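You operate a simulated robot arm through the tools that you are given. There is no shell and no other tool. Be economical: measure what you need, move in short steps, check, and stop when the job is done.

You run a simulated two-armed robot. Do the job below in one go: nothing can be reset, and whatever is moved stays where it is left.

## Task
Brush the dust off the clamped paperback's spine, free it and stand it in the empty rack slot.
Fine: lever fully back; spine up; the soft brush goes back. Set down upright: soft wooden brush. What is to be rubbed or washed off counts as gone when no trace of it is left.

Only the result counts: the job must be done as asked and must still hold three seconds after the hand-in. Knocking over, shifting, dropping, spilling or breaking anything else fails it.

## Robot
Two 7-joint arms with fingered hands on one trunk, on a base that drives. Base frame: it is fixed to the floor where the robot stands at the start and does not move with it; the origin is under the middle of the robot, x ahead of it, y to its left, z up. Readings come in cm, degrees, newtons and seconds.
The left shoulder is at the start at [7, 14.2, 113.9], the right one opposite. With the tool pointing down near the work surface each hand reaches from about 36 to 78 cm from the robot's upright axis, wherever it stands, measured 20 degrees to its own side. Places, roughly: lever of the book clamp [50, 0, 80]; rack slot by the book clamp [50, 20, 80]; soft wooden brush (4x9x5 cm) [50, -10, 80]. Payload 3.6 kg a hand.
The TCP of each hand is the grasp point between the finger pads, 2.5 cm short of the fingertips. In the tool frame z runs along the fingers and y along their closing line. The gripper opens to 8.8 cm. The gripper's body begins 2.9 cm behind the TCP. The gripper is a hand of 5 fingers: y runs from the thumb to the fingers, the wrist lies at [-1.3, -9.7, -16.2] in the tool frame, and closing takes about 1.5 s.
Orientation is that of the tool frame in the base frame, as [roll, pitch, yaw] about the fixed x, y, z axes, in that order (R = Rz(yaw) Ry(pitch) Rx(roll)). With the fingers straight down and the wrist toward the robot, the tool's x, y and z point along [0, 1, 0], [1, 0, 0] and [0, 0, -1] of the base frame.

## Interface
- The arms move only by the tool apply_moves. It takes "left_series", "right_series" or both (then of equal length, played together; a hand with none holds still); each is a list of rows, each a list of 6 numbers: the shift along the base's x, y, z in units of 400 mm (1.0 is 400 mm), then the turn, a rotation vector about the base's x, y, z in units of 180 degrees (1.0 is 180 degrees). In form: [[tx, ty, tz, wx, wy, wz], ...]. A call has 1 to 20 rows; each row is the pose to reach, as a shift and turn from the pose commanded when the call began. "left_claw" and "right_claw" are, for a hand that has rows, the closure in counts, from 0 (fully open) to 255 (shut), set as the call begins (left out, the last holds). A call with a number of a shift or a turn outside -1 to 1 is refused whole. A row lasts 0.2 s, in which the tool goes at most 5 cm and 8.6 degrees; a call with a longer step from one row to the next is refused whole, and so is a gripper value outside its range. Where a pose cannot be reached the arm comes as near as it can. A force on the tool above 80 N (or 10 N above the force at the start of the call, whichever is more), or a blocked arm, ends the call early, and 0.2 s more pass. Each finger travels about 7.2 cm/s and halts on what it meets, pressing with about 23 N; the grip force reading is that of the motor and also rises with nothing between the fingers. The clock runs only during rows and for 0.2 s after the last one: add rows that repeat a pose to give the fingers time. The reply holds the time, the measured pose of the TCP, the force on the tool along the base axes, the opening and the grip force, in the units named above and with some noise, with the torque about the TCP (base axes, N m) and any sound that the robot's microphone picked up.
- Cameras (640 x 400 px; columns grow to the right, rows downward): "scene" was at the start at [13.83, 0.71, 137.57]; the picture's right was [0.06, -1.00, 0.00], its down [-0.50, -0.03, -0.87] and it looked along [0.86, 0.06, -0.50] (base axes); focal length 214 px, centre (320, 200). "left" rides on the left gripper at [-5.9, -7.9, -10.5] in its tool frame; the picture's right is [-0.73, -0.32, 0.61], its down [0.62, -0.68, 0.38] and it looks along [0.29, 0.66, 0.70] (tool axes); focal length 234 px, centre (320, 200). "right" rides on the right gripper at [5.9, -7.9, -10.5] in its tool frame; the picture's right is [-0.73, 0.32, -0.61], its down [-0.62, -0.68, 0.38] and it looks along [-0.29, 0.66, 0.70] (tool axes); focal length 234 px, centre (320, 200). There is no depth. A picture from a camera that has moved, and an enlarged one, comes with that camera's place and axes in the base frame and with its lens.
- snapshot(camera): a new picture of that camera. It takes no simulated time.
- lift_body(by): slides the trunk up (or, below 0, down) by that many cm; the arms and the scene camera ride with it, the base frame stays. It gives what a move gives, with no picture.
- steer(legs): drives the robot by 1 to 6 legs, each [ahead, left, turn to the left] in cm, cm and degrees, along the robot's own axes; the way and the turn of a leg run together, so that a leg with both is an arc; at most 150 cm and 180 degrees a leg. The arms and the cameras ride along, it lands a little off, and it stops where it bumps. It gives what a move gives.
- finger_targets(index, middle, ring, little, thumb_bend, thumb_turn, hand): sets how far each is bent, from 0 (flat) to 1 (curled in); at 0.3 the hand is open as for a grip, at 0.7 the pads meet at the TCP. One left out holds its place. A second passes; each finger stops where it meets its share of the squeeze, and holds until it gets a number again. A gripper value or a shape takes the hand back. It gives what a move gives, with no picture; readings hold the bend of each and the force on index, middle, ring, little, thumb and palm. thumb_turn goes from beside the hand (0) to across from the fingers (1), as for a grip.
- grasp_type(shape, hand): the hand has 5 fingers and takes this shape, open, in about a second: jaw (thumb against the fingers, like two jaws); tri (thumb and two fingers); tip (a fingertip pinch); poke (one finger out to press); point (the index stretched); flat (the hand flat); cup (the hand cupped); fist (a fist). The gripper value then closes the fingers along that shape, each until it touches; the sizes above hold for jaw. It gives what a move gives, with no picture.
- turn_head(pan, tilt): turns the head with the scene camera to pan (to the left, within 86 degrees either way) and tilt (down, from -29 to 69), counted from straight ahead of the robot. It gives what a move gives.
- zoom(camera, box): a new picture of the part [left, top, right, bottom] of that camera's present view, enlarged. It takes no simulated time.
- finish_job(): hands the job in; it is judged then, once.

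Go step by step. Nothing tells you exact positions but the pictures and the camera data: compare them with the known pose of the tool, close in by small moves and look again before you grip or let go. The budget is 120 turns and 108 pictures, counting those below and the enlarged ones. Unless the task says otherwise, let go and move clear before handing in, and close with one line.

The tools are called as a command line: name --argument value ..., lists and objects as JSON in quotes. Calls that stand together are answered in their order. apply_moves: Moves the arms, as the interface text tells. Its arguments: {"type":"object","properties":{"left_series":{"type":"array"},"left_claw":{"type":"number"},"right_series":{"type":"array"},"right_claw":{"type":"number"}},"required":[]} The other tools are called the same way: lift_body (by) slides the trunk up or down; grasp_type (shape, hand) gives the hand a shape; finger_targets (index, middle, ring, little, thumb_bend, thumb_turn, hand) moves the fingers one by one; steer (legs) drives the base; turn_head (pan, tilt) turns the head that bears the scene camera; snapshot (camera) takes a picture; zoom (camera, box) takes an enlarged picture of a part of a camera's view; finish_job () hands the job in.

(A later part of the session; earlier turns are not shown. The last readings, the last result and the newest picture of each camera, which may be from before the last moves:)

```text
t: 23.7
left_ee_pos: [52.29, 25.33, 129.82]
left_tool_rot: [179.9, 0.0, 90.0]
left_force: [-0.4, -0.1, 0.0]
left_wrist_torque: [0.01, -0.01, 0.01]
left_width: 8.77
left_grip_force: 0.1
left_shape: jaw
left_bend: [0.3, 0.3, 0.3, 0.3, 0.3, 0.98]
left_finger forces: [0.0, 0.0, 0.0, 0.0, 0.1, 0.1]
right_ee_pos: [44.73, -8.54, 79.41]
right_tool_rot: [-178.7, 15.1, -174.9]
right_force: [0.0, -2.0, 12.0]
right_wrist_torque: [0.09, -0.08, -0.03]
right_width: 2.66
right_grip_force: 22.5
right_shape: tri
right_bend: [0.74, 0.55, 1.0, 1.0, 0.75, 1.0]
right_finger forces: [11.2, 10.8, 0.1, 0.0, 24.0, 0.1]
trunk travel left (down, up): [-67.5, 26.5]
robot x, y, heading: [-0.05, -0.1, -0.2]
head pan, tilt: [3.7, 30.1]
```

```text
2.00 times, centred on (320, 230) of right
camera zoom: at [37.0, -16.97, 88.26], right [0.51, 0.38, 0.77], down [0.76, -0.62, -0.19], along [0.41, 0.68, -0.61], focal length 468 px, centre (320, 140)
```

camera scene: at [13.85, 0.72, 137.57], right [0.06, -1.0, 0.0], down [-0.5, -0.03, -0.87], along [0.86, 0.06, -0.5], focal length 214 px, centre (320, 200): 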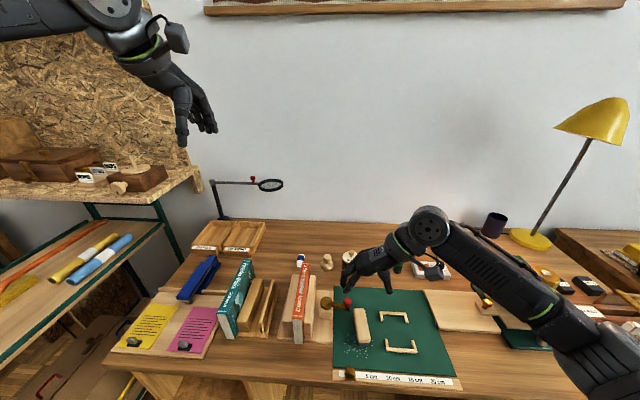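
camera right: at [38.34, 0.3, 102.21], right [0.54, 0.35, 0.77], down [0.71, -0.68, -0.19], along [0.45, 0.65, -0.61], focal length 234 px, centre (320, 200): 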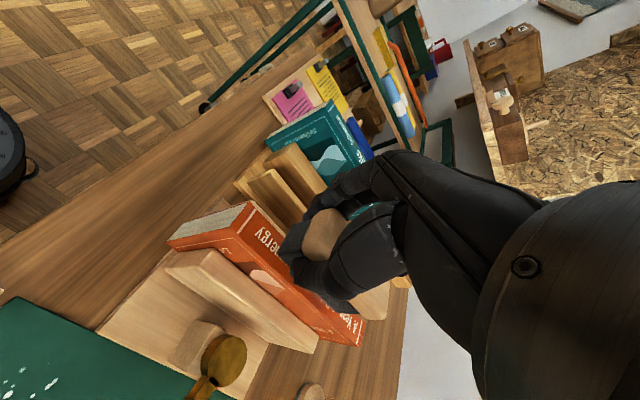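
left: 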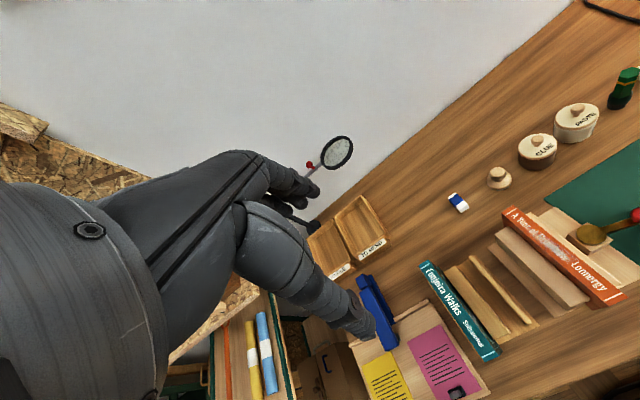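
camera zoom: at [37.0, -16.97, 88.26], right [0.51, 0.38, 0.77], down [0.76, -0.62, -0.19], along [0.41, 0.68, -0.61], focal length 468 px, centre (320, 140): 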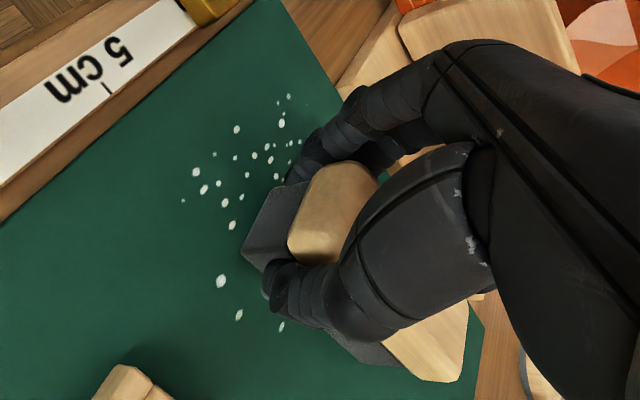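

The brush touches the mat. I'll ease up slightly and open.

apply_moves --right_series '[[0, 0, 0.002, 0, 0, 0], [0, 0, 0.002, 0, 0, 0], [0, 0, 0.002, 0, 0, 0], [0, 0, 0.002, 0, 0, 0], [0, 0, 0.002, 0, 0, 0], [0, 0, 0.002, 0, 0, 0], [0, 0, 0.002, 0, 0, 0]]' --right_claw 0

zoom --camera "right" --box '[200, 130, 440, 330]'

```text
t: 25.3
left_ee_pos: [52.67, 25.39, 129.75]
left_tool_rot: [-180.0, 0.0, 90.1]
left_force: [-0.4, -1.4, 0.1]
left_wrist_torque: [0.01, 0.03, -0.02]
left_width: 8.75
left_grip_force: 0.0
left_shape: jaw
left_bend: [0.3, 0.3, 0.3, 0.3, 0.3, 0.98]
left_finger forces: [0.0, 0.0, 0.0, 0.1, 0.0, 0.0]
right_ee_pos: [44.64, -8.53, 79.38]
right_tool_rot: [-178.6, 14.9, -174.8]
right_force: [-1.0, -0.6, -0.6]
right_wrist_torque: [0.02, 0.0, -0.01]
right_width: 8.74
right_grip_force: 0.0
right_shape: tri
right_bend: [0.3, 0.3, 0.99, 0.99, 0.3, 0.98]
right_finger forces: [0.1, 0.0, 0.0, 0.0, 0.1, 0.1]
trunk travel left (down, up): [-67.5, 26.5]
robot x, y, heading: [0.17, 0.31, 0.3]
head pan, tilt: [3.7, 30.1]
```

```text
2.00 times, centred on (320, 230) of right
camera zoom: at [37.04, -16.95, 88.25], right [0.51, 0.38, 0.77], down [0.76, -0.62, -0.19], along [0.4, 0.68, -0.61], focal length 468 px, centre (320, 140)
```

zoom: 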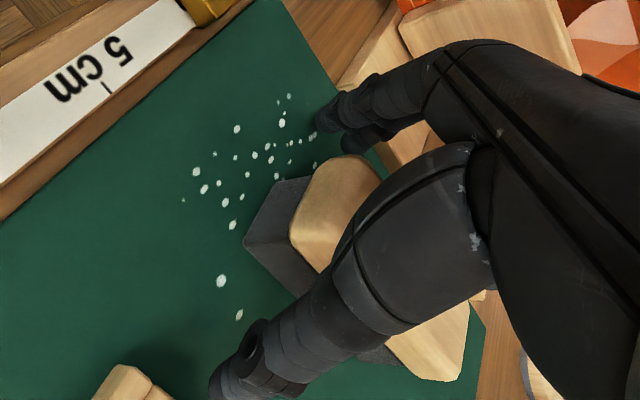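

The brush is down and released. I'll raise the hand straight up and to the right, then look at the lever.

apply_moves --right_series '[[0, 0, 0.1, 0, 0, 0], [0, 0, 0.2, 0, 0, 0], [0, 0, 0.3, 0, 0, 0], [0, -0.03, 0.4, 0, 0.03, 0], [0.02, -0.05, 0.45, 0, 0.07, -0.028], [0.02, -0.05, 0.45, 0, 0.0833, -0.028]]'

zoom --camera "right" --box '[160, 130, 400, 330]'

zoom --camera "scene" --box '[280, 260, 400, 360]'

zoom --camera "left" --box '[490, 180, 640, 320]'

```text
refused: row 5 steps farther than a row can; nothing moved
```

```text
2.00 times, centred on (280, 230) of right
camera zoom: at [37.04, -16.95, 88.25], right [0.51, 0.38, 0.77], down [0.76, -0.62, -0.19], along [0.4, 0.68, -0.61], focal length 468 px, centre (400, 140)
```

zoom: 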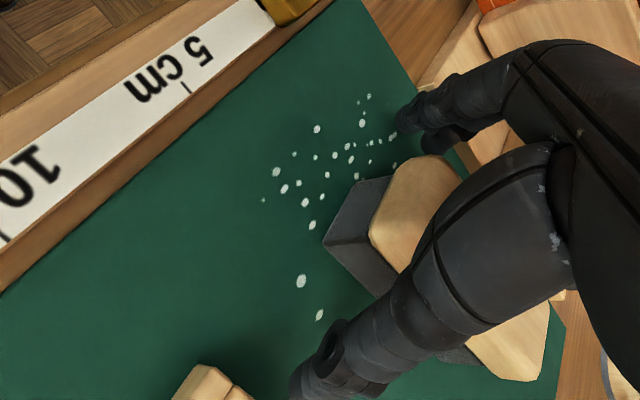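

```text
4.00 times, centred on (340, 310) of scene
camera zoom: at [13.83, 0.71, 137.57], right [0.06, -1.0, 0.0], down [-0.5, -0.03, -0.87], along [0.86, 0.06, -0.5], focal length 858 px, centre (240, -240)
```

zoom: 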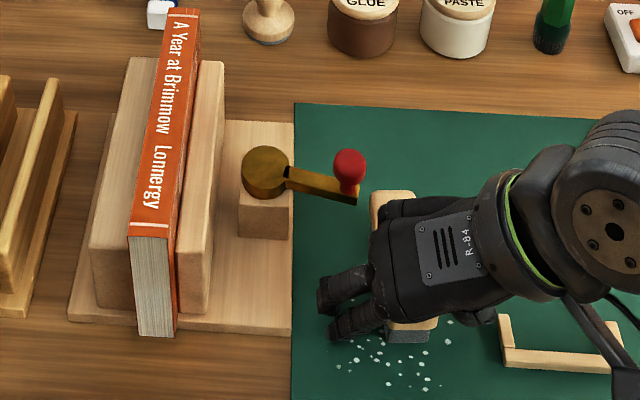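

```text
2.86 times, centred on (565, 250) of left
camera zoom: at [44.58, 19.4, 140.14], right [-0.32, -0.73, -0.61], down [-0.68, 0.62, -0.38], along [0.66, 0.29, -0.7], focal length 669 px, centre (-380, 57)
```

zoom: 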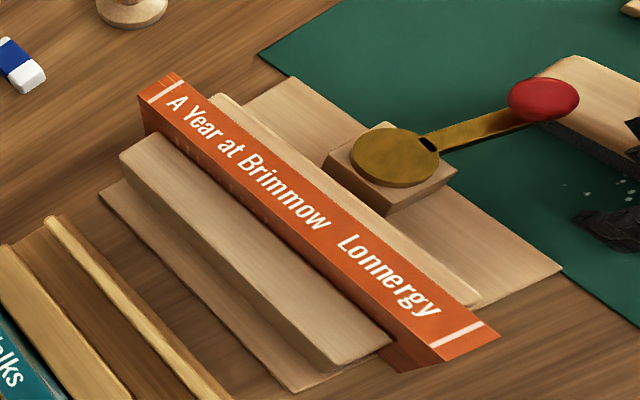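

The brush stands back in place. I'll redo the lift with smaller turns and then look at the lever.

apply_moves --right_series '[[0, 0, 0.1, 0, 0, 0], [0, 0, 0.2, 0, 0, 0], [0, 0, 0.3, 0, 0, 0], [0, -0.03, 0.38, 0, 0.03, 0], [0.01, -0.05, 0.42, 0, 0.06, -0.014], [0.02, -0.05, 0.42, 0, 0.0833, -0.028]]'

grasp_type --shape "poke" --hand "right"

snapshot --camera "right"

zoom --camera "scene" --box '[310, 200, 470, 340]'

```text
t: 26.7
left_ee_pos: [52.68, 25.35, 129.62]
left_tool_rot: [-180.0, 0.0, 90.0]
left_force: [0.3, 0.2, -0.4]
left_wrist_torque: [-0.02, 0.02, 0.01]
left_width: 8.77
left_grip_force: 0.1
left_shape: jaw
left_bend: [0.3, 0.3, 0.3, 0.3, 0.3, 0.98]
left_finger forces: [0.0, 0.0, 0.0, 0.0, 0.0, 0.1]
right_ee_pos: [45.64, -10.53, 96.09]
right_tool_rot: [-179.2, -0.1, 179.9]
right_force: [-0.1, 0.2, 0.5]
right_wrist_torque: [-0.03, 0.01, 0.01]
right_width: 8.77
right_grip_force: 0.1
right_shape: tri
right_bend: [0.3, 0.3, 0.99, 0.99, 0.3, 0.98]
right_finger forces: [0.0, 0.1, 0.1, 0.0, 0.0, 0.0]
trunk travel left (down, up): [-67.5, 26.5]
robot x, y, heading: [0.1, 0.12, 0.0]
head pan, tilt: [3.7, 30.1]
```

```text
t: 27.6
left_ee_pos: [52.46, 25.44, 129.78]
left_tool_rot: [179.9, 0.0, 89.9]
left_force: [-0.5, -0.2, 0.2]
left_wrist_torque: [-0.01, 0.01, 0.02]
left_width: 8.74
left_grip_force: 0.0
left_shape: jaw
left_bend: [0.3, 0.3, 0.3, 0.3, 0.3, 0.98]
left_finger forces: [0.0, 0.1, 0.0, 0.0, 0.0, 0.0]
right_ee_pos: [45.63, -10.54, 96.07]
right_tool_rot: [-179.3, 0.0, -180.0]
right_force: [-0.6, 0.9, -0.4]
right_wrist_torque: [0.0, -0.01, 0.0]
right_width: 0.0
right_grip_force: 0.0
right_shape: poke
right_bend: [0.7, 0.7, 0.99, 0.99, 1.0, 1.0]
right_finger forces: [0.0, 0.1, 0.0, 0.1, 0.1, 0.1]
trunk travel left (down, up): [-67.5, 26.5]
robot x, y, heading: [0.16, 0.14, 0.2]
head pan, tilt: [3.7, 30.1]
```

```text
68 pictures are left
camera right: at [39.77, -18.34, 106.76], right [0.73, 0.33, 0.6], down [0.62, -0.69, -0.38], along [0.29, 0.65, -0.7], focal length 234 px, centre (320, 200)
```

right: 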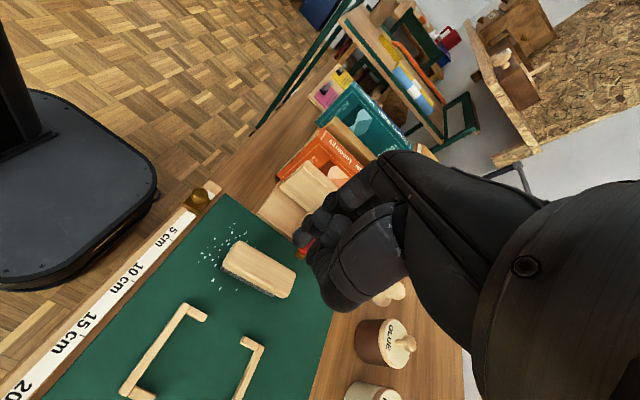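

```text
2.86 times, centred on (390, 270) of scene
camera zoom: at [13.82, 0.71, 137.57], right [0.06, -1.0, 0.0], down [-0.5, -0.03, -0.87], along [0.86, 0.06, -0.5], focal length 613 px, centre (120, 0)
```

zoom: 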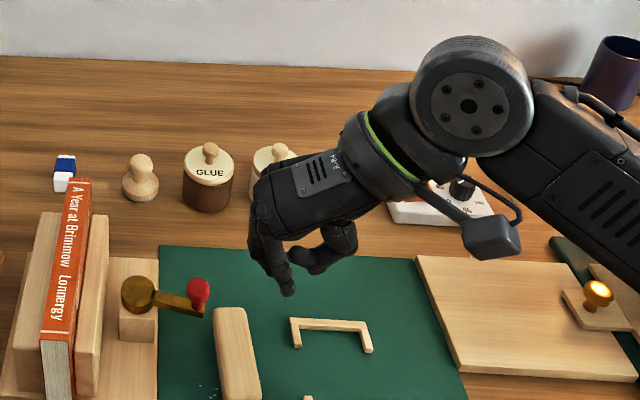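

In poke shape the index and middle fingers point down at about the TCP. I'll place them on the robot side of the knob and look before pushing.

apply_moves --right_series '[[0.012, 0.08, 0, 0, 0, 0], [0.024, 0.161, 0, 0, 0, 0], [0.024, 0.161, -0.1, 0, 0, 0], [0.024, 0.161, -0.2, 0, 0, 0], [0.024, 0.161, -0.25, 0, 0, 0], [0.024, 0.161, -0.25, 0, 0, 0]]'

zoom --camera "right" --box '[200, 130, 440, 330]'

zoom --camera "scene" --box '[300, 250, 420, 340]'

zoom --camera "left" --box '[520, 150, 640, 290]'

```text
t: 29.0
left_ee_pos: [52.6, 25.38, 129.72]
left_tool_rot: [-180.0, 0.0, 89.9]
left_force: [-0.3, -0.6, -0.7]
left_wrist_torque: [-0.03, -0.02, -0.01]
left_width: 8.78
left_grip_force: 0.0
left_shape: jaw
left_bend: [0.3, 0.3, 0.3, 0.3, 0.3, 0.98]
left_finger forces: [0.1, 0.0, 0.0, 0.1, 0.1, 0.1]
right_ee_pos: [46.45, -3.96, 86.24]
right_tool_rot: [-179.4, 0.0, 180.0]
right_force: [-0.1, -0.1, -1.4]
right_wrist_torque: [-0.01, 0.0, -0.01]
right_width: 0.0
right_grip_force: 0.1
right_shape: poke
right_bend: [0.7, 0.7, 0.99, 0.99, 1.0, 1.0]
right_finger forces: [0.0, 0.1, 0.0, 0.0, 0.0, 0.0]
trunk travel left (down, up): [-67.5, 26.5]
robot x, y, heading: [-0.01, 0.13, 0.0]
head pan, tilt: [3.7, 30.1]
```

```text
2.00 times, centred on (320, 230) of right
camera zoom: at [40.55, -11.78, 96.9], right [0.73, 0.33, 0.6], down [0.62, -0.69, -0.38], along [0.29, 0.65, -0.7], focal length 468 px, centre (320, 140)
```

zoom: 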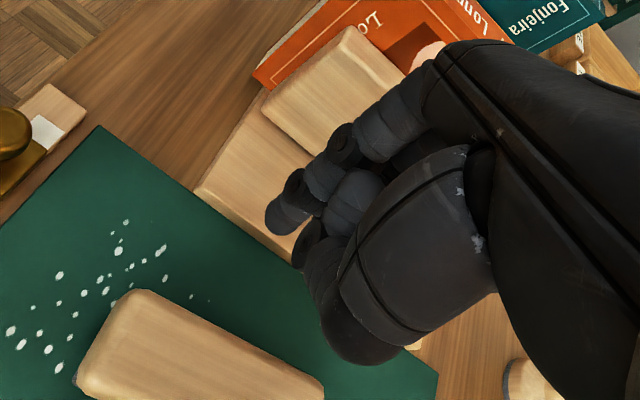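

```text
4.44 times, centred on (360, 295) of scene
camera zoom: at [13.82, 0.69, 137.57], right [0.06, -1.0, 0.0], down [-0.5, -0.03, -0.87], along [0.86, 0.06, -0.5], focal length 953 px, centre (142, -222)
```

zoom: 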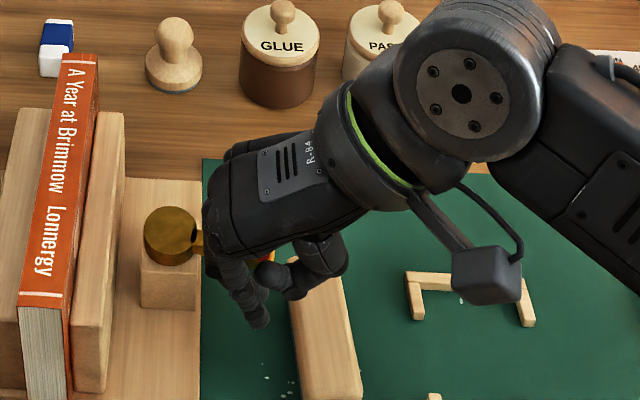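

```text
2.86 times, centred on (580, 220) of left
camera zoom: at [44.57, 19.38, 140.15], right [-0.32, -0.73, -0.61], down [-0.68, 0.62, -0.38], along [0.66, 0.29, -0.7], focal length 669 px, centre (-423, 143)
```

zoom: 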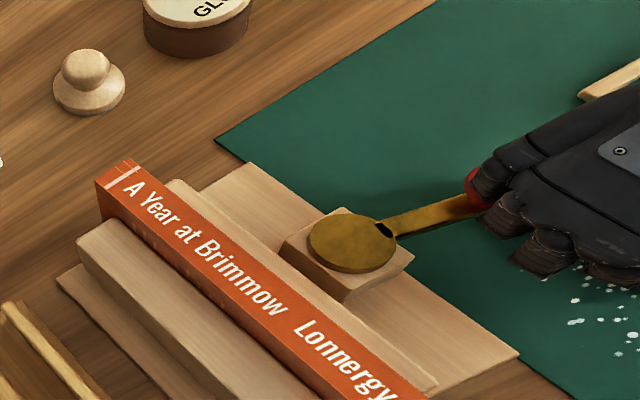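

The fingers are just on the robot side of the knob. I'll lower slightly and push gently in +x.

apply_moves --right_series '[[0, 0, -0.015, 0, 0, 0], [0.02, 0, -0.015, 0, 0, 0], [0.04, 0, -0.015, 0, 0, 0], [0.055, 0, -0.015, 0, 0, 0], [0.07, 0, -0.015, 0, 0, 0], [0.07, 0, -0.015, 0, 0, 0]]'

zoom --camera "left" --box '[520, 150, 640, 290]'

zoom --camera "scene" --box '[300, 250, 420, 340]'

```text
t: 30.4
left_ee_pos: [52.53, 25.35, 129.73]
left_tool_rot: [-179.9, 0.0, 90.0]
left_force: [0.3, 0.5, -0.6]
left_wrist_torque: [0.05, -0.02, -0.03]
left_width: 8.78
left_grip_force: 0.0
left_shape: jaw
left_bend: [0.3, 0.3, 0.3, 0.3, 0.3, 0.98]
left_finger forces: [0.0, 0.0, 0.0, 0.0, 0.1, 0.0]
right_ee_pos: [49.23, -4.08, 85.55]
right_tool_rot: [-179.3, -0.1, 180.0]
right_force: [-10.4, -0.4, -3.4]
right_wrist_torque: [-0.06, 0.7, 0.04]
right_width: 0.01
right_grip_force: 0.0
right_shape: poke
right_bend: [0.7, 0.7, 0.99, 0.99, 1.0, 1.0]
right_finger forces: [0.1, 4.3, 0.1, 0.1, 0.1, 0.0]
trunk travel left (down, up): [-67.5, 26.5]
robot x, y, heading: [0.35, -0.03, -0.0]
head pan, tilt: [3.7, 30.1]
```

```text
2.86 times, centred on (580, 220) of left
camera zoom: at [44.53, 19.41, 140.15], right [-0.32, -0.73, -0.61], down [-0.68, 0.62, -0.38], along [0.66, 0.29, -0.7], focal length 669 px, centre (-423, 143)
```

zoom: 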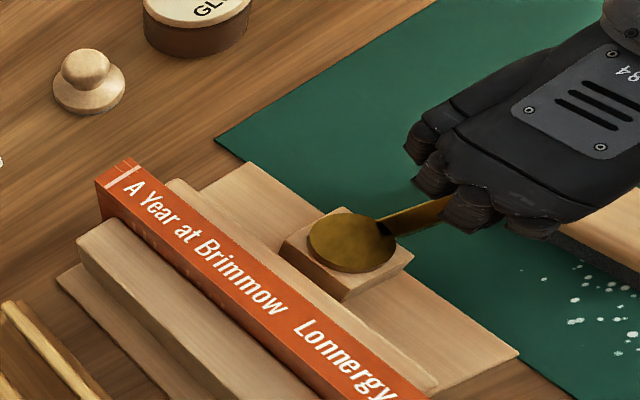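

```text
4.44 times, centred on (360, 295) of scene
camera zoom: at [13.78, 0.72, 137.57], right [0.07, -1.0, 0.0], down [-0.5, -0.03, -0.87], along [0.86, 0.06, -0.5], focal length 953 px, centre (142, -222)
```

zoom: 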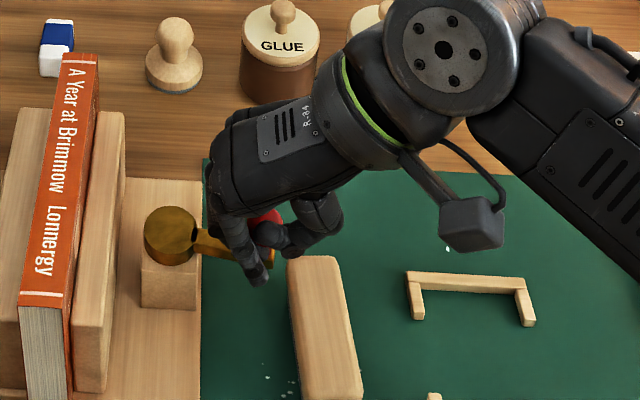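

The lever seems to give slightly at about 10 N. I'll continue pushing in +x in small steps.

apply_moves --right_series '[[0.012, 0, 0, 0, 0, 0], [0.025, 0, 0, 0, 0, 0], [0.037, 0, 0, 0, 0, 0], [0.05, 0, 0, 0, 0, 0], [0.05, 0, 0, 0, 0, 0]]'

zoom --camera "left" --box '[520, 150, 640, 290]'

zoom --camera "scene" --box '[300, 250, 420, 340]'

```text
t: 31.6
left_ee_pos: [52.61, 25.83, 129.6]
left_tool_rot: [-179.9, 0.2, 90.1]
left_force: [-0.1, 0.6, -0.1]
left_wrist_torque: [0.01, 0.0, -0.01]
left_width: 8.74
left_grip_force: 0.0
left_shape: jaw
left_bend: [0.3, 0.3, 0.3, 0.3, 0.3, 0.98]
left_finger forces: [0.1, 0.1, 0.1, 0.0, 0.0, 0.0]
right_ee_pos: [51.46, -3.82, 85.63]
right_tool_rot: [-179.2, 0.1, -180.0]
right_force: [-2.6, 22.3, -8.5]
right_wrist_torque: [0.3, 0.02, -0.17]
right_width: 0.01
right_grip_force: 0.0
right_shape: poke
right_bend: [0.7, 0.7, 0.99, 0.99, 1.0, 1.0]
right_finger forces: [20.5, 0.1, 0.1, 0.0, 0.0, 0.0]
trunk travel left (down, up): [-67.5, 26.5]
robot x, y, heading: [-0.16, -0.4, 0.2]
head pan, tilt: [3.7, 30.1]
```

```text
2.86 times, centred on (580, 220) of left
camera zoom: at [44.63, 19.86, 140.06], right [-0.32, -0.73, -0.61], down [-0.68, 0.62, -0.39], along [0.66, 0.29, -0.7], focal length 669 px, centre (-423, 143)
```

zoom: 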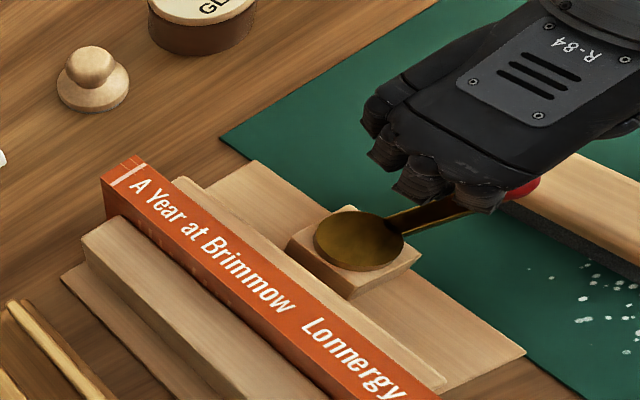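

```text
4.44 times, centred on (360, 295) of scene
camera zoom: at [13.9, 1.12, 137.55], right [0.07, -1.0, 0.0], down [-0.5, -0.04, -0.87], along [0.86, 0.06, -0.5], focal length 953 px, centre (142, -222)
```

zoom: 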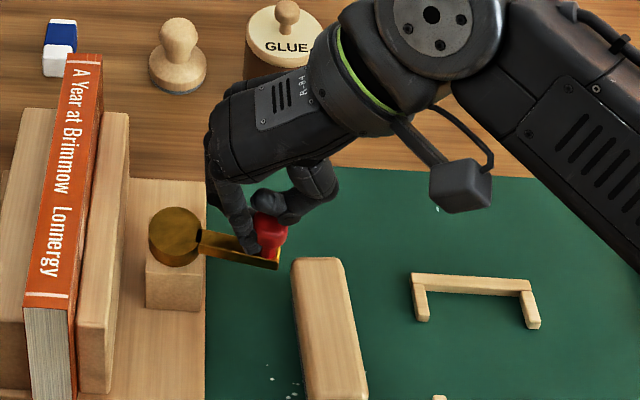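

+x seems blocked, because the fingers slid around the knob. I'll back off, go over to the far side of the knob and try pushing it toward the robot.

apply_moves --right_series '[[0, 0.01, 0.05, 0, 0, 0], [0, 0, 0.11, 0, 0, 0], [0.05, -0.02, 0.11, 0, 0, 0], [0.09, -0.03, 0.11, 0, 0, 0], [0.09, -0.03, 0.11, 0, 0, 0]]'

zoom --camera "scene" --box '[300, 250, 420, 340]'

zoom --camera "left" --box '[520, 150, 640, 290]'

```text
t: 32.8
left_ee_pos: [52.62, 25.15, 129.65]
left_tool_rot: [-179.9, 0.1, 90.0]
left_force: [0.3, -0.4, -0.5]
left_wrist_torque: [0.0, 0.0, -0.02]
left_width: 8.77
left_grip_force: 0.1
left_shape: jaw
left_bend: [0.3, 0.3, 0.3, 0.3, 0.3, 0.98]
left_finger forces: [0.0, 0.1, 0.2, 0.0, 0.1, 0.0]
right_ee_pos: [54.72, -5.32, 89.81]
right_tool_rot: [-179.3, 0.0, 180.0]
right_force: [-0.2, -0.8, 0.3]
right_wrist_torque: [-0.02, -0.01, -0.02]
right_width: 0.02
right_grip_force: 0.0
right_shape: poke
right_bend: [0.7, 0.7, 0.99, 0.99, 1.0, 1.0]
right_finger forces: [0.1, 0.0, 0.0, 0.0, 0.0, 0.1]
trunk travel left (down, up): [-67.5, 26.5]
robot x, y, heading: [0.12, -0.03, -0.0]
head pan, tilt: [3.7, 30.1]
```

```text
4.44 times, centred on (360, 295) of scene
camera zoom: at [13.82, 0.68, 137.57], right [0.06, -1.0, 0.0], down [-0.5, -0.03, -0.87], along [0.86, 0.06, -0.5], focal length 953 px, centre (142, -222)
```

zoom: 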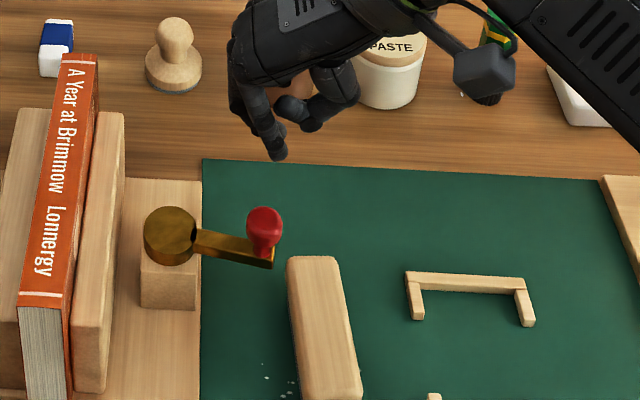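

```text
2.86 times, centred on (580, 220) of left
camera zoom: at [44.58, 19.37, 140.15], right [-0.32, -0.73, -0.61], down [-0.68, 0.62, -0.38], along [0.66, 0.29, -0.7], focal length 669 px, centre (-423, 143)
```

zoom: 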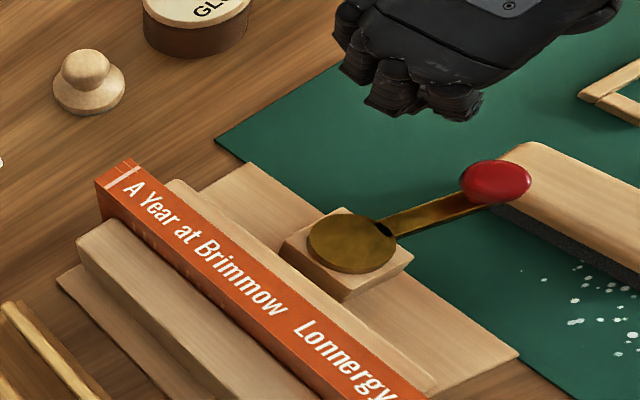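

The lever is unmoved. I'll lower on the far side of the knob and push toward the robot.

apply_moves --right_series '[[0.008, 0.008, -0.05, 0, 0, 0], [0.008, 0.008, -0.11, 0, 0, 0], [-0.012, 0.008, -0.11, 0, 0, 0], [-0.024, 0.008, -0.11, 0, 0, 0], [-0.036, 0.008, -0.11, 0, 0, 0], [-0.048, 0.008, -0.11, 0, 0, 0], [-0.06, 0.009, -0.11, 0, 0, 0], [-0.06, 0.009, -0.11, 0, 0, 0]]'

zoom --camera "scene" --box '[300, 250, 420, 340]'

zoom --camera "left" --box '[520, 150, 640, 290]'

```text
t: 34.6
left_ee_pos: [52.6, 25.29, 129.71]
left_tool_rot: [179.9, 0.0, 90.0]
left_force: [-0.4, 0.0, 0.4]
left_wrist_torque: [0.03, 0.04, -0.01]
left_width: 8.76
left_grip_force: 0.1
left_shape: jaw
left_bend: [0.3, 0.3, 0.3, 0.3, 0.3, 0.98]
left_finger forces: [0.0, 0.0, 0.0, 0.0, 0.1, 0.0]
right_ee_pos: [52.61, -4.9, 85.58]
right_tool_rot: [-179.3, -0.1, -180.0]
right_force: [2.4, 0.0, 0.5]
right_wrist_torque: [0.03, -0.01, -0.04]
right_width: 0.01
right_grip_force: 0.1
right_shape: poke
right_bend: [0.7, 0.7, 0.99, 0.99, 1.0, 1.0]
right_finger forces: [1.2, 0.0, 0.1, 0.0, 0.1, 0.0]
trunk travel left (down, up): [-67.5, 26.5]
robot x, y, heading: [-0.19, -0.11, 0.0]
head pan, tilt: [3.7, 30.1]
```

```text
4.44 times, centred on (360, 295) of scene
camera zoom: at [13.86, 0.72, 137.57], right [0.06, -1.0, 0.0], down [-0.5, -0.03, -0.87], along [0.86, 0.06, -0.5], focal length 953 px, centre (142, -222)
```

zoom: 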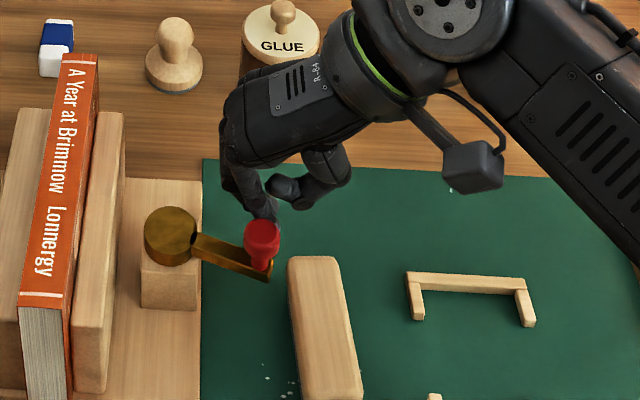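

```text
2.86 times, centred on (580, 220) of left
camera zoom: at [44.61, 19.41, 140.13], right [-0.32, -0.73, -0.61], down [-0.68, 0.62, -0.38], along [0.66, 0.29, -0.7], focal length 669 px, centre (-423, 143)
```

zoom: 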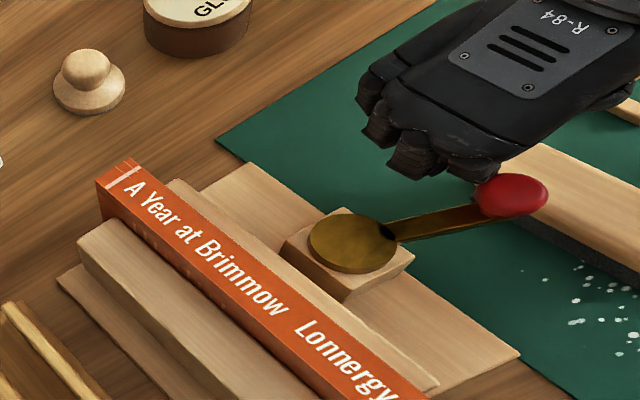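

The lever turns easily toward the robot. I'll follow its arc in small steps.

apply_moves --right_series '[[-0.02, 0.002, 0, 0, 0, 0], [-0.041, 0.006, 0, 0, 0, 0], [-0.058, 0.016, 0, 0, 0, 0], [-0.075, 0.0275, 0, 0, 0, 0], [-0.089, 0.041, 0, 0, 0, 0], [-0.103, 0.057, 0, 0, 0, 0], [-0.103, 0.057, 0, 0, 0, 0]]'

zoom --camera "scene" --box '[290, 260, 410, 350]'

zoom --camera "left" --box '[520, 170, 640, 310]'

```text
t: 36.2
left_ee_pos: [52.53, 25.24, 129.68]
left_tool_rot: [-180.0, 0.0, 90.1]
left_force: [1.2, 0.5, -1.2]
left_wrist_torque: [0.01, -0.02, -0.02]
left_width: 8.78
left_grip_force: 0.1
left_shape: jaw
left_bend: [0.3, 0.3, 0.3, 0.3, 0.3, 0.98]
left_finger forces: [0.0, 0.0, 0.0, 0.0, 0.0, 0.0]
right_ee_pos: [48.35, -2.66, 85.43]
right_tool_rot: [-179.3, -0.2, 180.0]
right_force: [3.3, 0.5, 3.2]
right_wrist_torque: [0.1, -0.03, -0.09]
right_width: 0.01
right_grip_force: 0.1
right_shape: poke
right_bend: [0.7, 0.7, 0.99, 0.99, 1.0, 1.0]
right_finger forces: [1.6, 0.0, 0.0, 0.0, 0.0, 0.0]
trunk travel left (down, up): [-67.5, 26.5]
robot x, y, heading: [0.04, 0.38, -0.1]
head pan, tilt: [3.7, 30.1]
```

```text
4.44 times, centred on (350, 305) of scene
camera zoom: at [13.85, 0.69, 137.57], right [0.06, -1.0, 0.0], down [-0.5, -0.03, -0.87], along [0.86, 0.06, -0.5], focal length 953 px, centre (187, -267)
```

zoom: 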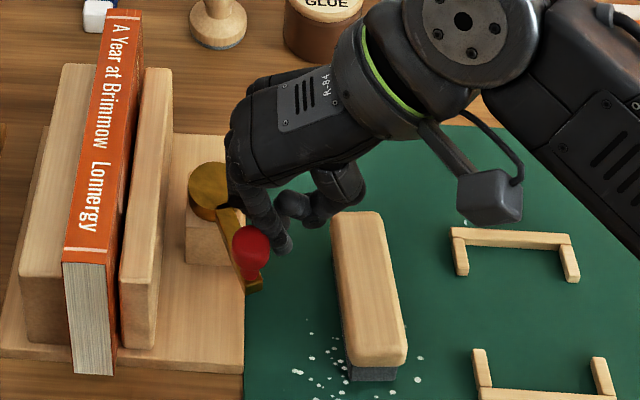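

```text
2.86 times, centred on (580, 240) of left
camera zoom: at [44.61, 19.38, 140.13], right [-0.32, -0.73, -0.61], down [-0.68, 0.62, -0.38], along [0.66, 0.29, -0.7], focal length 669 px, centre (-423, 86)
```

zoom: 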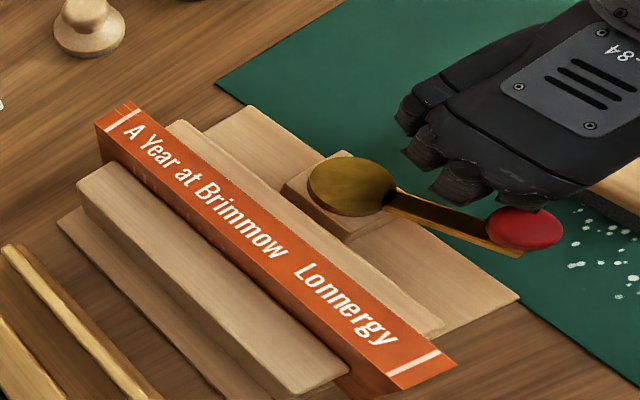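

It's at about two-thirds of the swing. I'll continue until it stops.

apply_moves --right_series '[[-0.008, 0.012, 0, 0, 0, 0], [-0.013, 0.024, 0, 0, 0, 0], [-0.016, 0.036, 0, 0, 0, 0], [-0.02, 0.049, 0, 0, 0, 0], [-0.023, 0.062, 0, 0, 0, 0], [-0.023, 0.062, 0, 0, 0, 0]]'

zoom --camera "scene" --box '[290, 260, 410, 350]'

zoom --camera "left" --box '[520, 170, 640, 310]'

```text
t: 37.6
left_ee_pos: [52.64, 25.07, 129.6]
left_tool_rot: [-179.9, 0.0, 90.0]
left_force: [0.5, -0.4, 0.1]
left_wrist_torque: [0.04, 0.0, -0.02]
left_width: 8.78
left_grip_force: 0.1
left_shape: jaw
left_bend: [0.3, 0.3, 0.3, 0.3, 0.3, 0.98]
left_finger forces: [0.0, 0.1, 0.0, 0.0, 0.0, 0.0]
right_ee_pos: [47.6, -0.37, 85.58]
right_tool_rot: [-179.4, 0.0, 179.9]
right_force: [1.6, -8.1, 5.9]
right_wrist_torque: [0.07, 0.05, 0.05]
right_width: 0.0
right_grip_force: 0.0
right_shape: poke
right_bend: [0.7, 0.7, 0.99, 0.99, 1.0, 1.0]
right_finger forces: [6.1, 0.1, 0.0, 0.0, 0.0, 0.0]
trunk travel left (down, up): [-67.5, 26.5]
robot x, y, heading: [-0.08, -0.0, 0.1]
head pan, tilt: [3.7, 30.1]
```

```text
4.44 times, centred on (350, 305) of scene
camera zoom: at [13.85, 0.58, 137.57], right [0.06, -1.0, 0.0], down [-0.5, -0.03, -0.87], along [0.86, 0.06, -0.5], focal length 953 px, centre (187, -267)
```

zoom: 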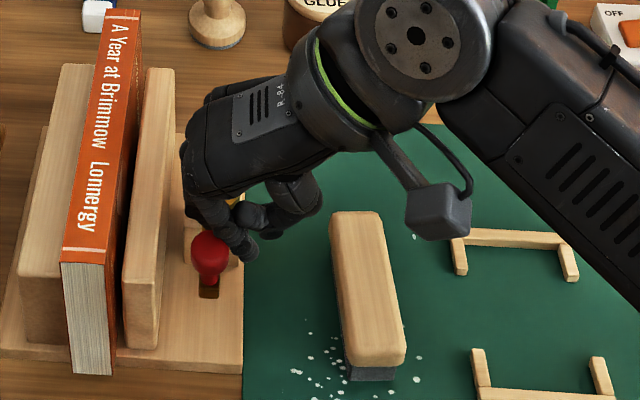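

```text
2.86 times, centred on (580, 240) of left
camera zoom: at [44.61, 19.26, 140.15], right [-0.32, -0.73, -0.61], down [-0.68, 0.62, -0.38], along [0.66, 0.29, -0.7], focal length 669 px, centre (-423, 86)
```

zoom: 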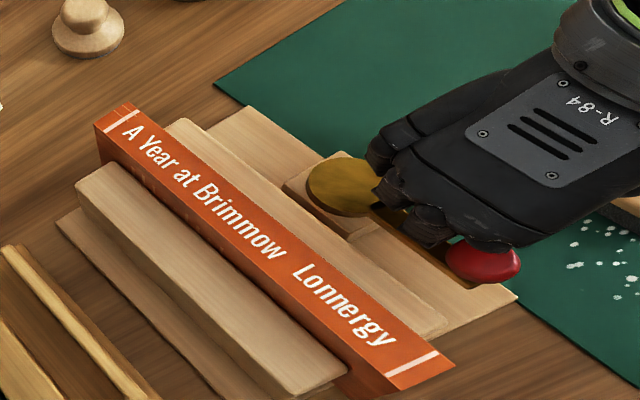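

A force of 8 N suggests it's near the stop. I'll push slightly more to confirm.

apply_moves --right_series '[[-0.001, 0.008, 0, 0, 0, 0], [-0.001, 0.014, 0, 0, 0, 0], [-0.001, 0.018, 0, 0, 0, 0], [-0.001, 0.018, 0, 0, 0, 0]]'

zoom --camera "scene" --box '[290, 260, 410, 350]'

```text
t: 38.6
left_ee_pos: [52.65, 25.02, 129.71]
left_tool_rot: [180.0, -0.1, 89.9]
left_force: [0.1, -0.5, 0.0]
left_wrist_torque: [-0.05, 0.0, -0.02]
left_width: 8.77
left_grip_force: 0.1
left_shape: jaw
left_bend: [0.3, 0.3, 0.3, 0.3, 0.3, 0.98]
left_finger forces: [0.0, 0.0, 0.1, 0.1, 0.0, 0.1]
right_ee_pos: [47.5, 0.19, 85.58]
right_tool_rot: [-179.5, 0.0, 180.0]
right_force: [5.7, -23.3, 16.0]
right_wrist_torque: [-0.11, 0.07, 0.17]
right_width: 0.0
right_grip_force: 0.0
right_shape: poke
right_bend: [0.7, 0.7, 0.99, 0.99, 1.0, 1.0]
right_finger forces: [19.5, 0.0, 0.1, 0.0, 0.1, 0.0]
trunk travel left (down, up): [-67.5, 26.5]
robot x, y, heading: [-0.21, 0.18, -0.2]
head pan, tilt: [3.7, 30.1]
```

```text
4.44 times, centred on (350, 305) of scene
camera zoom: at [13.85, 0.38, 137.57], right [0.06, -1.0, 0.0], down [-0.5, -0.03, -0.87], along [0.86, 0.06, -0.5], focal length 953 px, centre (187, -267)
```

zoom: 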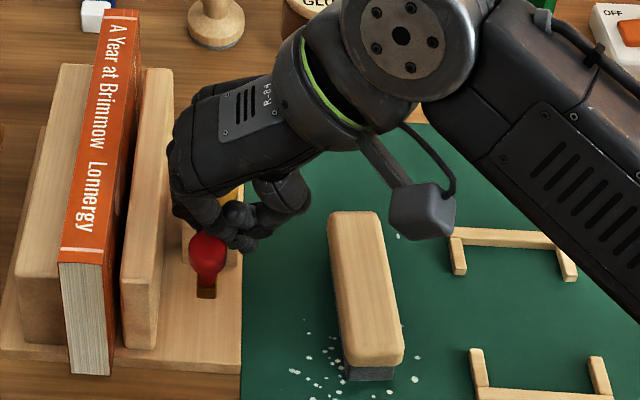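

The lever is at its hard stop. I'll back the right hand off, lift it and park it to the right.

apply_moves --right_series '[[0, -0.02, 0, 0, 0, 0], [0, -0.05, 0.01, 0, 0, 0], [0, -0.06, 0.11, 0, 0, 0], [0, -0.06, 0.22, 0, 0, 0], [0, -0.15, 0.3, 0, 0, 0], [0, -0.25, 0.35, 0, 0, 0], [0, -0.35, 0.38, 0, 0, 0], [0, -0.45, 0.4, 0, 0, 0], [0, -0.55, 0.4, 0, 0, 0]]'

zoom --camera "scene" --box '[210, 240, 370, 360]'

zoom --camera "left" --box '[410, 180, 640, 360]'

snapshot --camera "right"

```text
t: 40.6
left_ee_pos: [52.51, 25.12, 129.78]
left_tool_rot: [180.0, -0.1, 89.9]
left_force: [0.6, 0.2, -1.1]
left_wrist_torque: [0.01, 0.02, -0.01]
left_width: 8.75
left_grip_force: 0.0
left_shape: jaw
left_bend: [0.3, 0.3, 0.3, 0.3, 0.3, 0.98]
left_finger forces: [0.1, 0.0, 0.0, 0.0, 0.1, 0.1]
right_ee_pos: [47.47, -21.67, 101.88]
right_tool_rot: [-179.4, 0.0, 180.0]
right_force: [-0.1, 0.0, -0.4]
right_wrist_torque: [0.03, -0.03, 0.0]
right_width: 0.01
right_grip_force: 0.0
right_shape: poke
right_bend: [0.7, 0.7, 0.99, 0.99, 1.0, 1.0]
right_finger forces: [0.0, 0.1, 0.0, 0.0, 0.1, 0.0]
trunk travel left (down, up): [-67.5, 26.5]
robot x, y, heading: [0.23, 0.45, 0.1]
head pan, tilt: [3.7, 30.1]
```

```text
3.33 times, centred on (290, 300) of scene
camera zoom: at [13.76, 0.6, 137.58], right [0.07, -1.0, 0.0], down [-0.5, -0.03, -0.87], along [0.86, 0.06, -0.5], focal length 715 px, centre (420, -133)
```

zoom: 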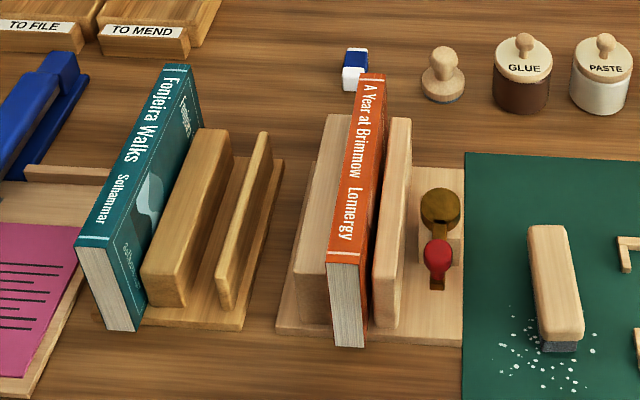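

```text
2.22 times, centred on (525, 270) of left
camera zoom: at [44.51, 19.29, 140.18], right [-0.32, -0.73, -0.61], down [-0.68, 0.62, -0.38], along [0.66, 0.29, -0.7], focal length 520 px, centre (-136, 44)
```

zoom: 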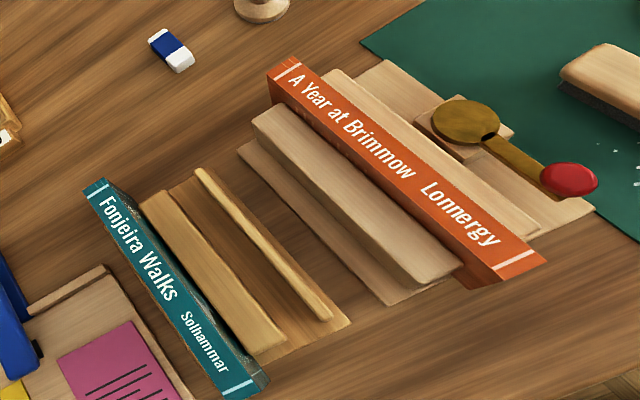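

```text
48 pictures are left
camera right: at [41.6, -29.5, 112.4], right [0.73, 0.33, 0.6], down [0.62, -0.69, -0.38], along [0.29, 0.65, -0.7], focal length 234 px, centre (320, 200)
```

right: 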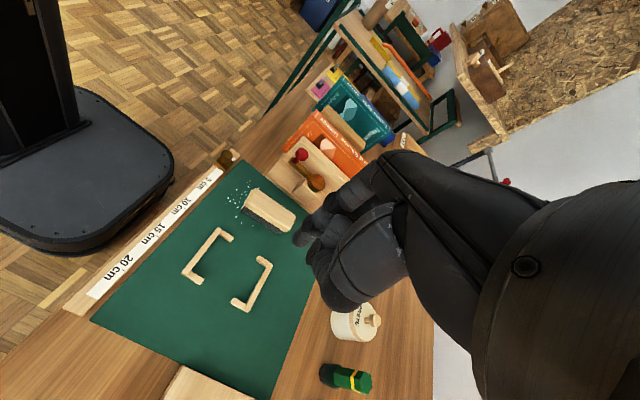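

The lever is fully back and the jaw has released, leaving a gap beside the book. I'll zoom in on the rack slot and the book to measure them.

zoom --camera "scene" --box '[225, 265, 315, 335]'

zoom --camera "left" --box '[440, 220, 570, 320]'

```text
5.71 times, centred on (270, 300) of scene
camera zoom: at [13.76, 0.6, 137.58], right [0.07, -1.0, 0.0], down [-0.5, -0.03, -0.87], along [0.86, 0.06, -0.5], focal length 1226 px, centre (606, -371)
```

zoom: 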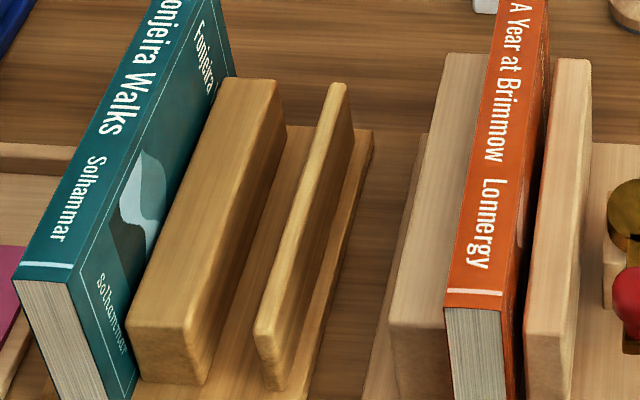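

```text
4.00 times, centred on (505, 270) of left
camera zoom: at [44.51, 19.29, 140.18], right [-0.32, -0.73, -0.61], down [-0.68, 0.62, -0.38], along [0.66, 0.29, -0.7], focal length 937 px, centre (-420, -80)
```

zoom: 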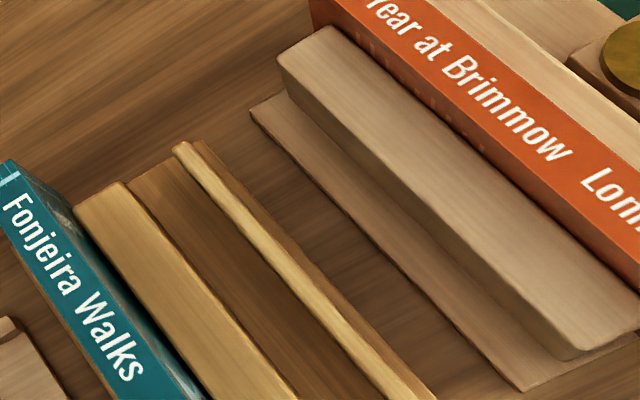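

Going from the clamp position to the slot centre is about +12.1 cm in y. The block and board tops are at z≈82, and the teal book's face is at y≈24.3. I'll use the right hand in jaw shape, with the fingers on the +y side, and hover over the book first.

grasp_type --shape "jaw" --hand "right"

apply_moves --right_series '[[0.013, 0.09, 0.03, 0, 0, 0], [0.027, 0.18, 0.03, 0, 0, 0], [0.04, 0.28, 0.03, 0, 0, 0], [0.054, 0.38, 0.02, 0, 0, 0], [0.067, 0.48, 0.01, 0, 0, 0], [0.081, 0.57, 0, 0, 0, 0], [0.095, 0.66, -0.02, 0, 0, 0], [0.108, 0.735, -0.047, 0, 0, 0], [0.108, 0.735, -0.047, 0, 0, 0]]'

snapshot --camera "right"

zoom --camera "scene" --box '[230, 200, 390, 340]'

zoom --camera "left" --box '[410, 180, 640, 360]'

```text
t: 41.5
left_ee_pos: [52.62, 25.35, 129.61]
left_tool_rot: [-180.0, 0.0, 90.0]
left_force: [0.4, 0.3, -0.4]
left_wrist_torque: [-0.02, 0.02, 0.0]
left_width: 8.76
left_grip_force: 0.1
left_shape: jaw
left_bend: [0.3, 0.3, 0.3, 0.3, 0.3, 0.98]
left_finger forces: [0.0, 0.0, 0.1, 0.1, 0.0, 0.1]
right_ee_pos: [47.46, -21.49, 101.72]
right_tool_rot: [-179.3, -0.1, -179.9]
right_force: [-0.8, -0.2, -0.3]
right_wrist_torque: [-0.02, 0.01, 0.0]
right_width: 8.8
right_grip_force: 0.0
right_shape: jaw
right_bend: [0.3, 0.3, 0.3, 0.3, 0.3, 0.98]
right_finger forces: [0.0, 0.0, 0.0, 0.0, 0.1, 0.1]
trunk travel left (down, up): [-67.5, 26.5]
robot x, y, heading: [-0.07, 0.27, 0.3]
head pan, tilt: [3.7, 30.1]
```

```text
t: 43.5
left_ee_pos: [52.54, 25.24, 129.74]
left_tool_rot: [180.0, -0.1, 90.0]
left_force: [-0.1, 0.6, 0.5]
left_wrist_torque: [0.01, -0.03, 0.02]
left_width: 8.78
left_grip_force: 0.0
left_shape: jaw
left_bend: [0.3, 0.3, 0.3, 0.3, 0.3, 0.98]
left_finger forces: [0.1, 0.0, 0.0, 0.0, 0.1, 0.1]
right_ee_pos: [51.88, 7.91, 99.55]
right_tool_rot: [-179.3, 0.0, -180.0]
right_force: [-0.2, -0.5, -0.3]
right_wrist_torque: [-0.02, 0.0, -0.01]
right_width: 8.79
right_grip_force: 0.0
right_shape: jaw
right_bend: [0.3, 0.3, 0.3, 0.3, 0.3, 0.98]
right_finger forces: [0.1, 0.1, 0.0, 0.1, 0.1, 0.0]
trunk travel left (down, up): [-67.5, 26.5]
robot x, y, heading: [0.3, 0.26, 0.0]
head pan, tilt: [3.7, 30.1]
```

```text
45 pictures are left
camera right: at [45.96, 0.1, 110.19], right [0.73, 0.33, 0.6], down [0.62, -0.69, -0.38], along [0.29, 0.65, -0.7], focal length 234 px, centre (320, 200)
```

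right: 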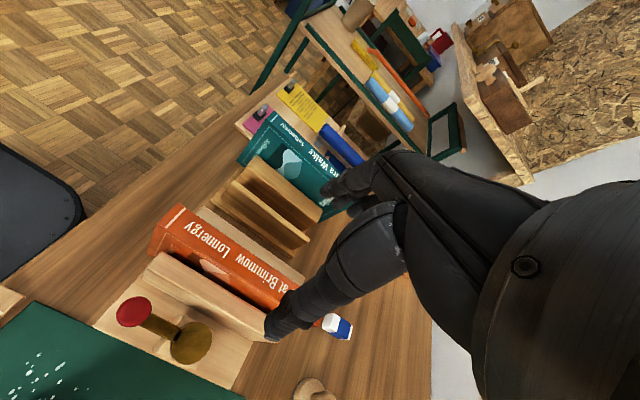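

```text
2.86 times, centred on (310, 270) of scene
camera zoom: at [13.81, 0.63, 137.57], right [0.06, -1.0, 0.0], down [-0.5, -0.03, -0.87], along [0.86, 0.06, -0.5], focal length 613 px, centre (349, 0)
```

zoom: 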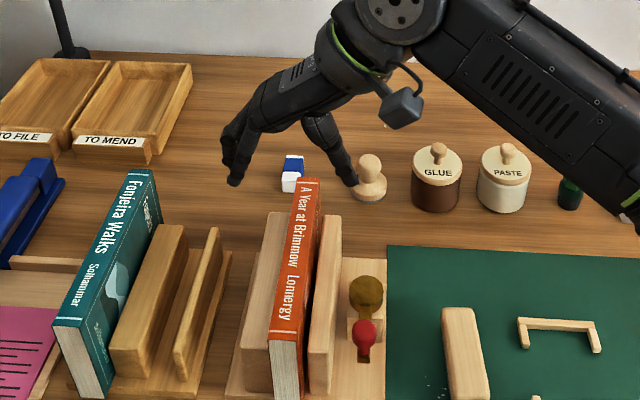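

```text
2.22 times, centred on (525, 270) of left
camera zoom: at [44.56, 19.32, 140.16], right [-0.32, -0.73, -0.61], down [-0.68, 0.62, -0.38], along [0.66, 0.29, -0.7], focal length 520 px, centre (-136, 44)
```

zoom: 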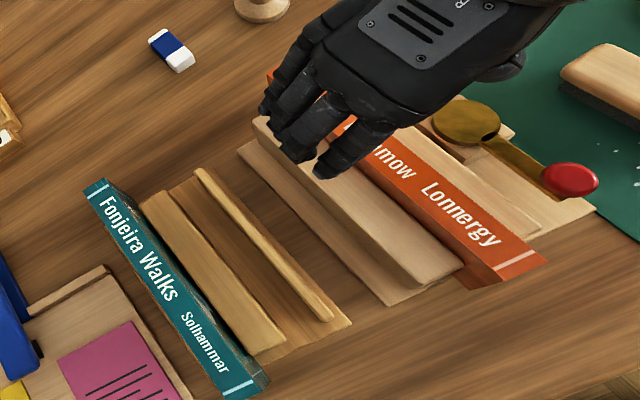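

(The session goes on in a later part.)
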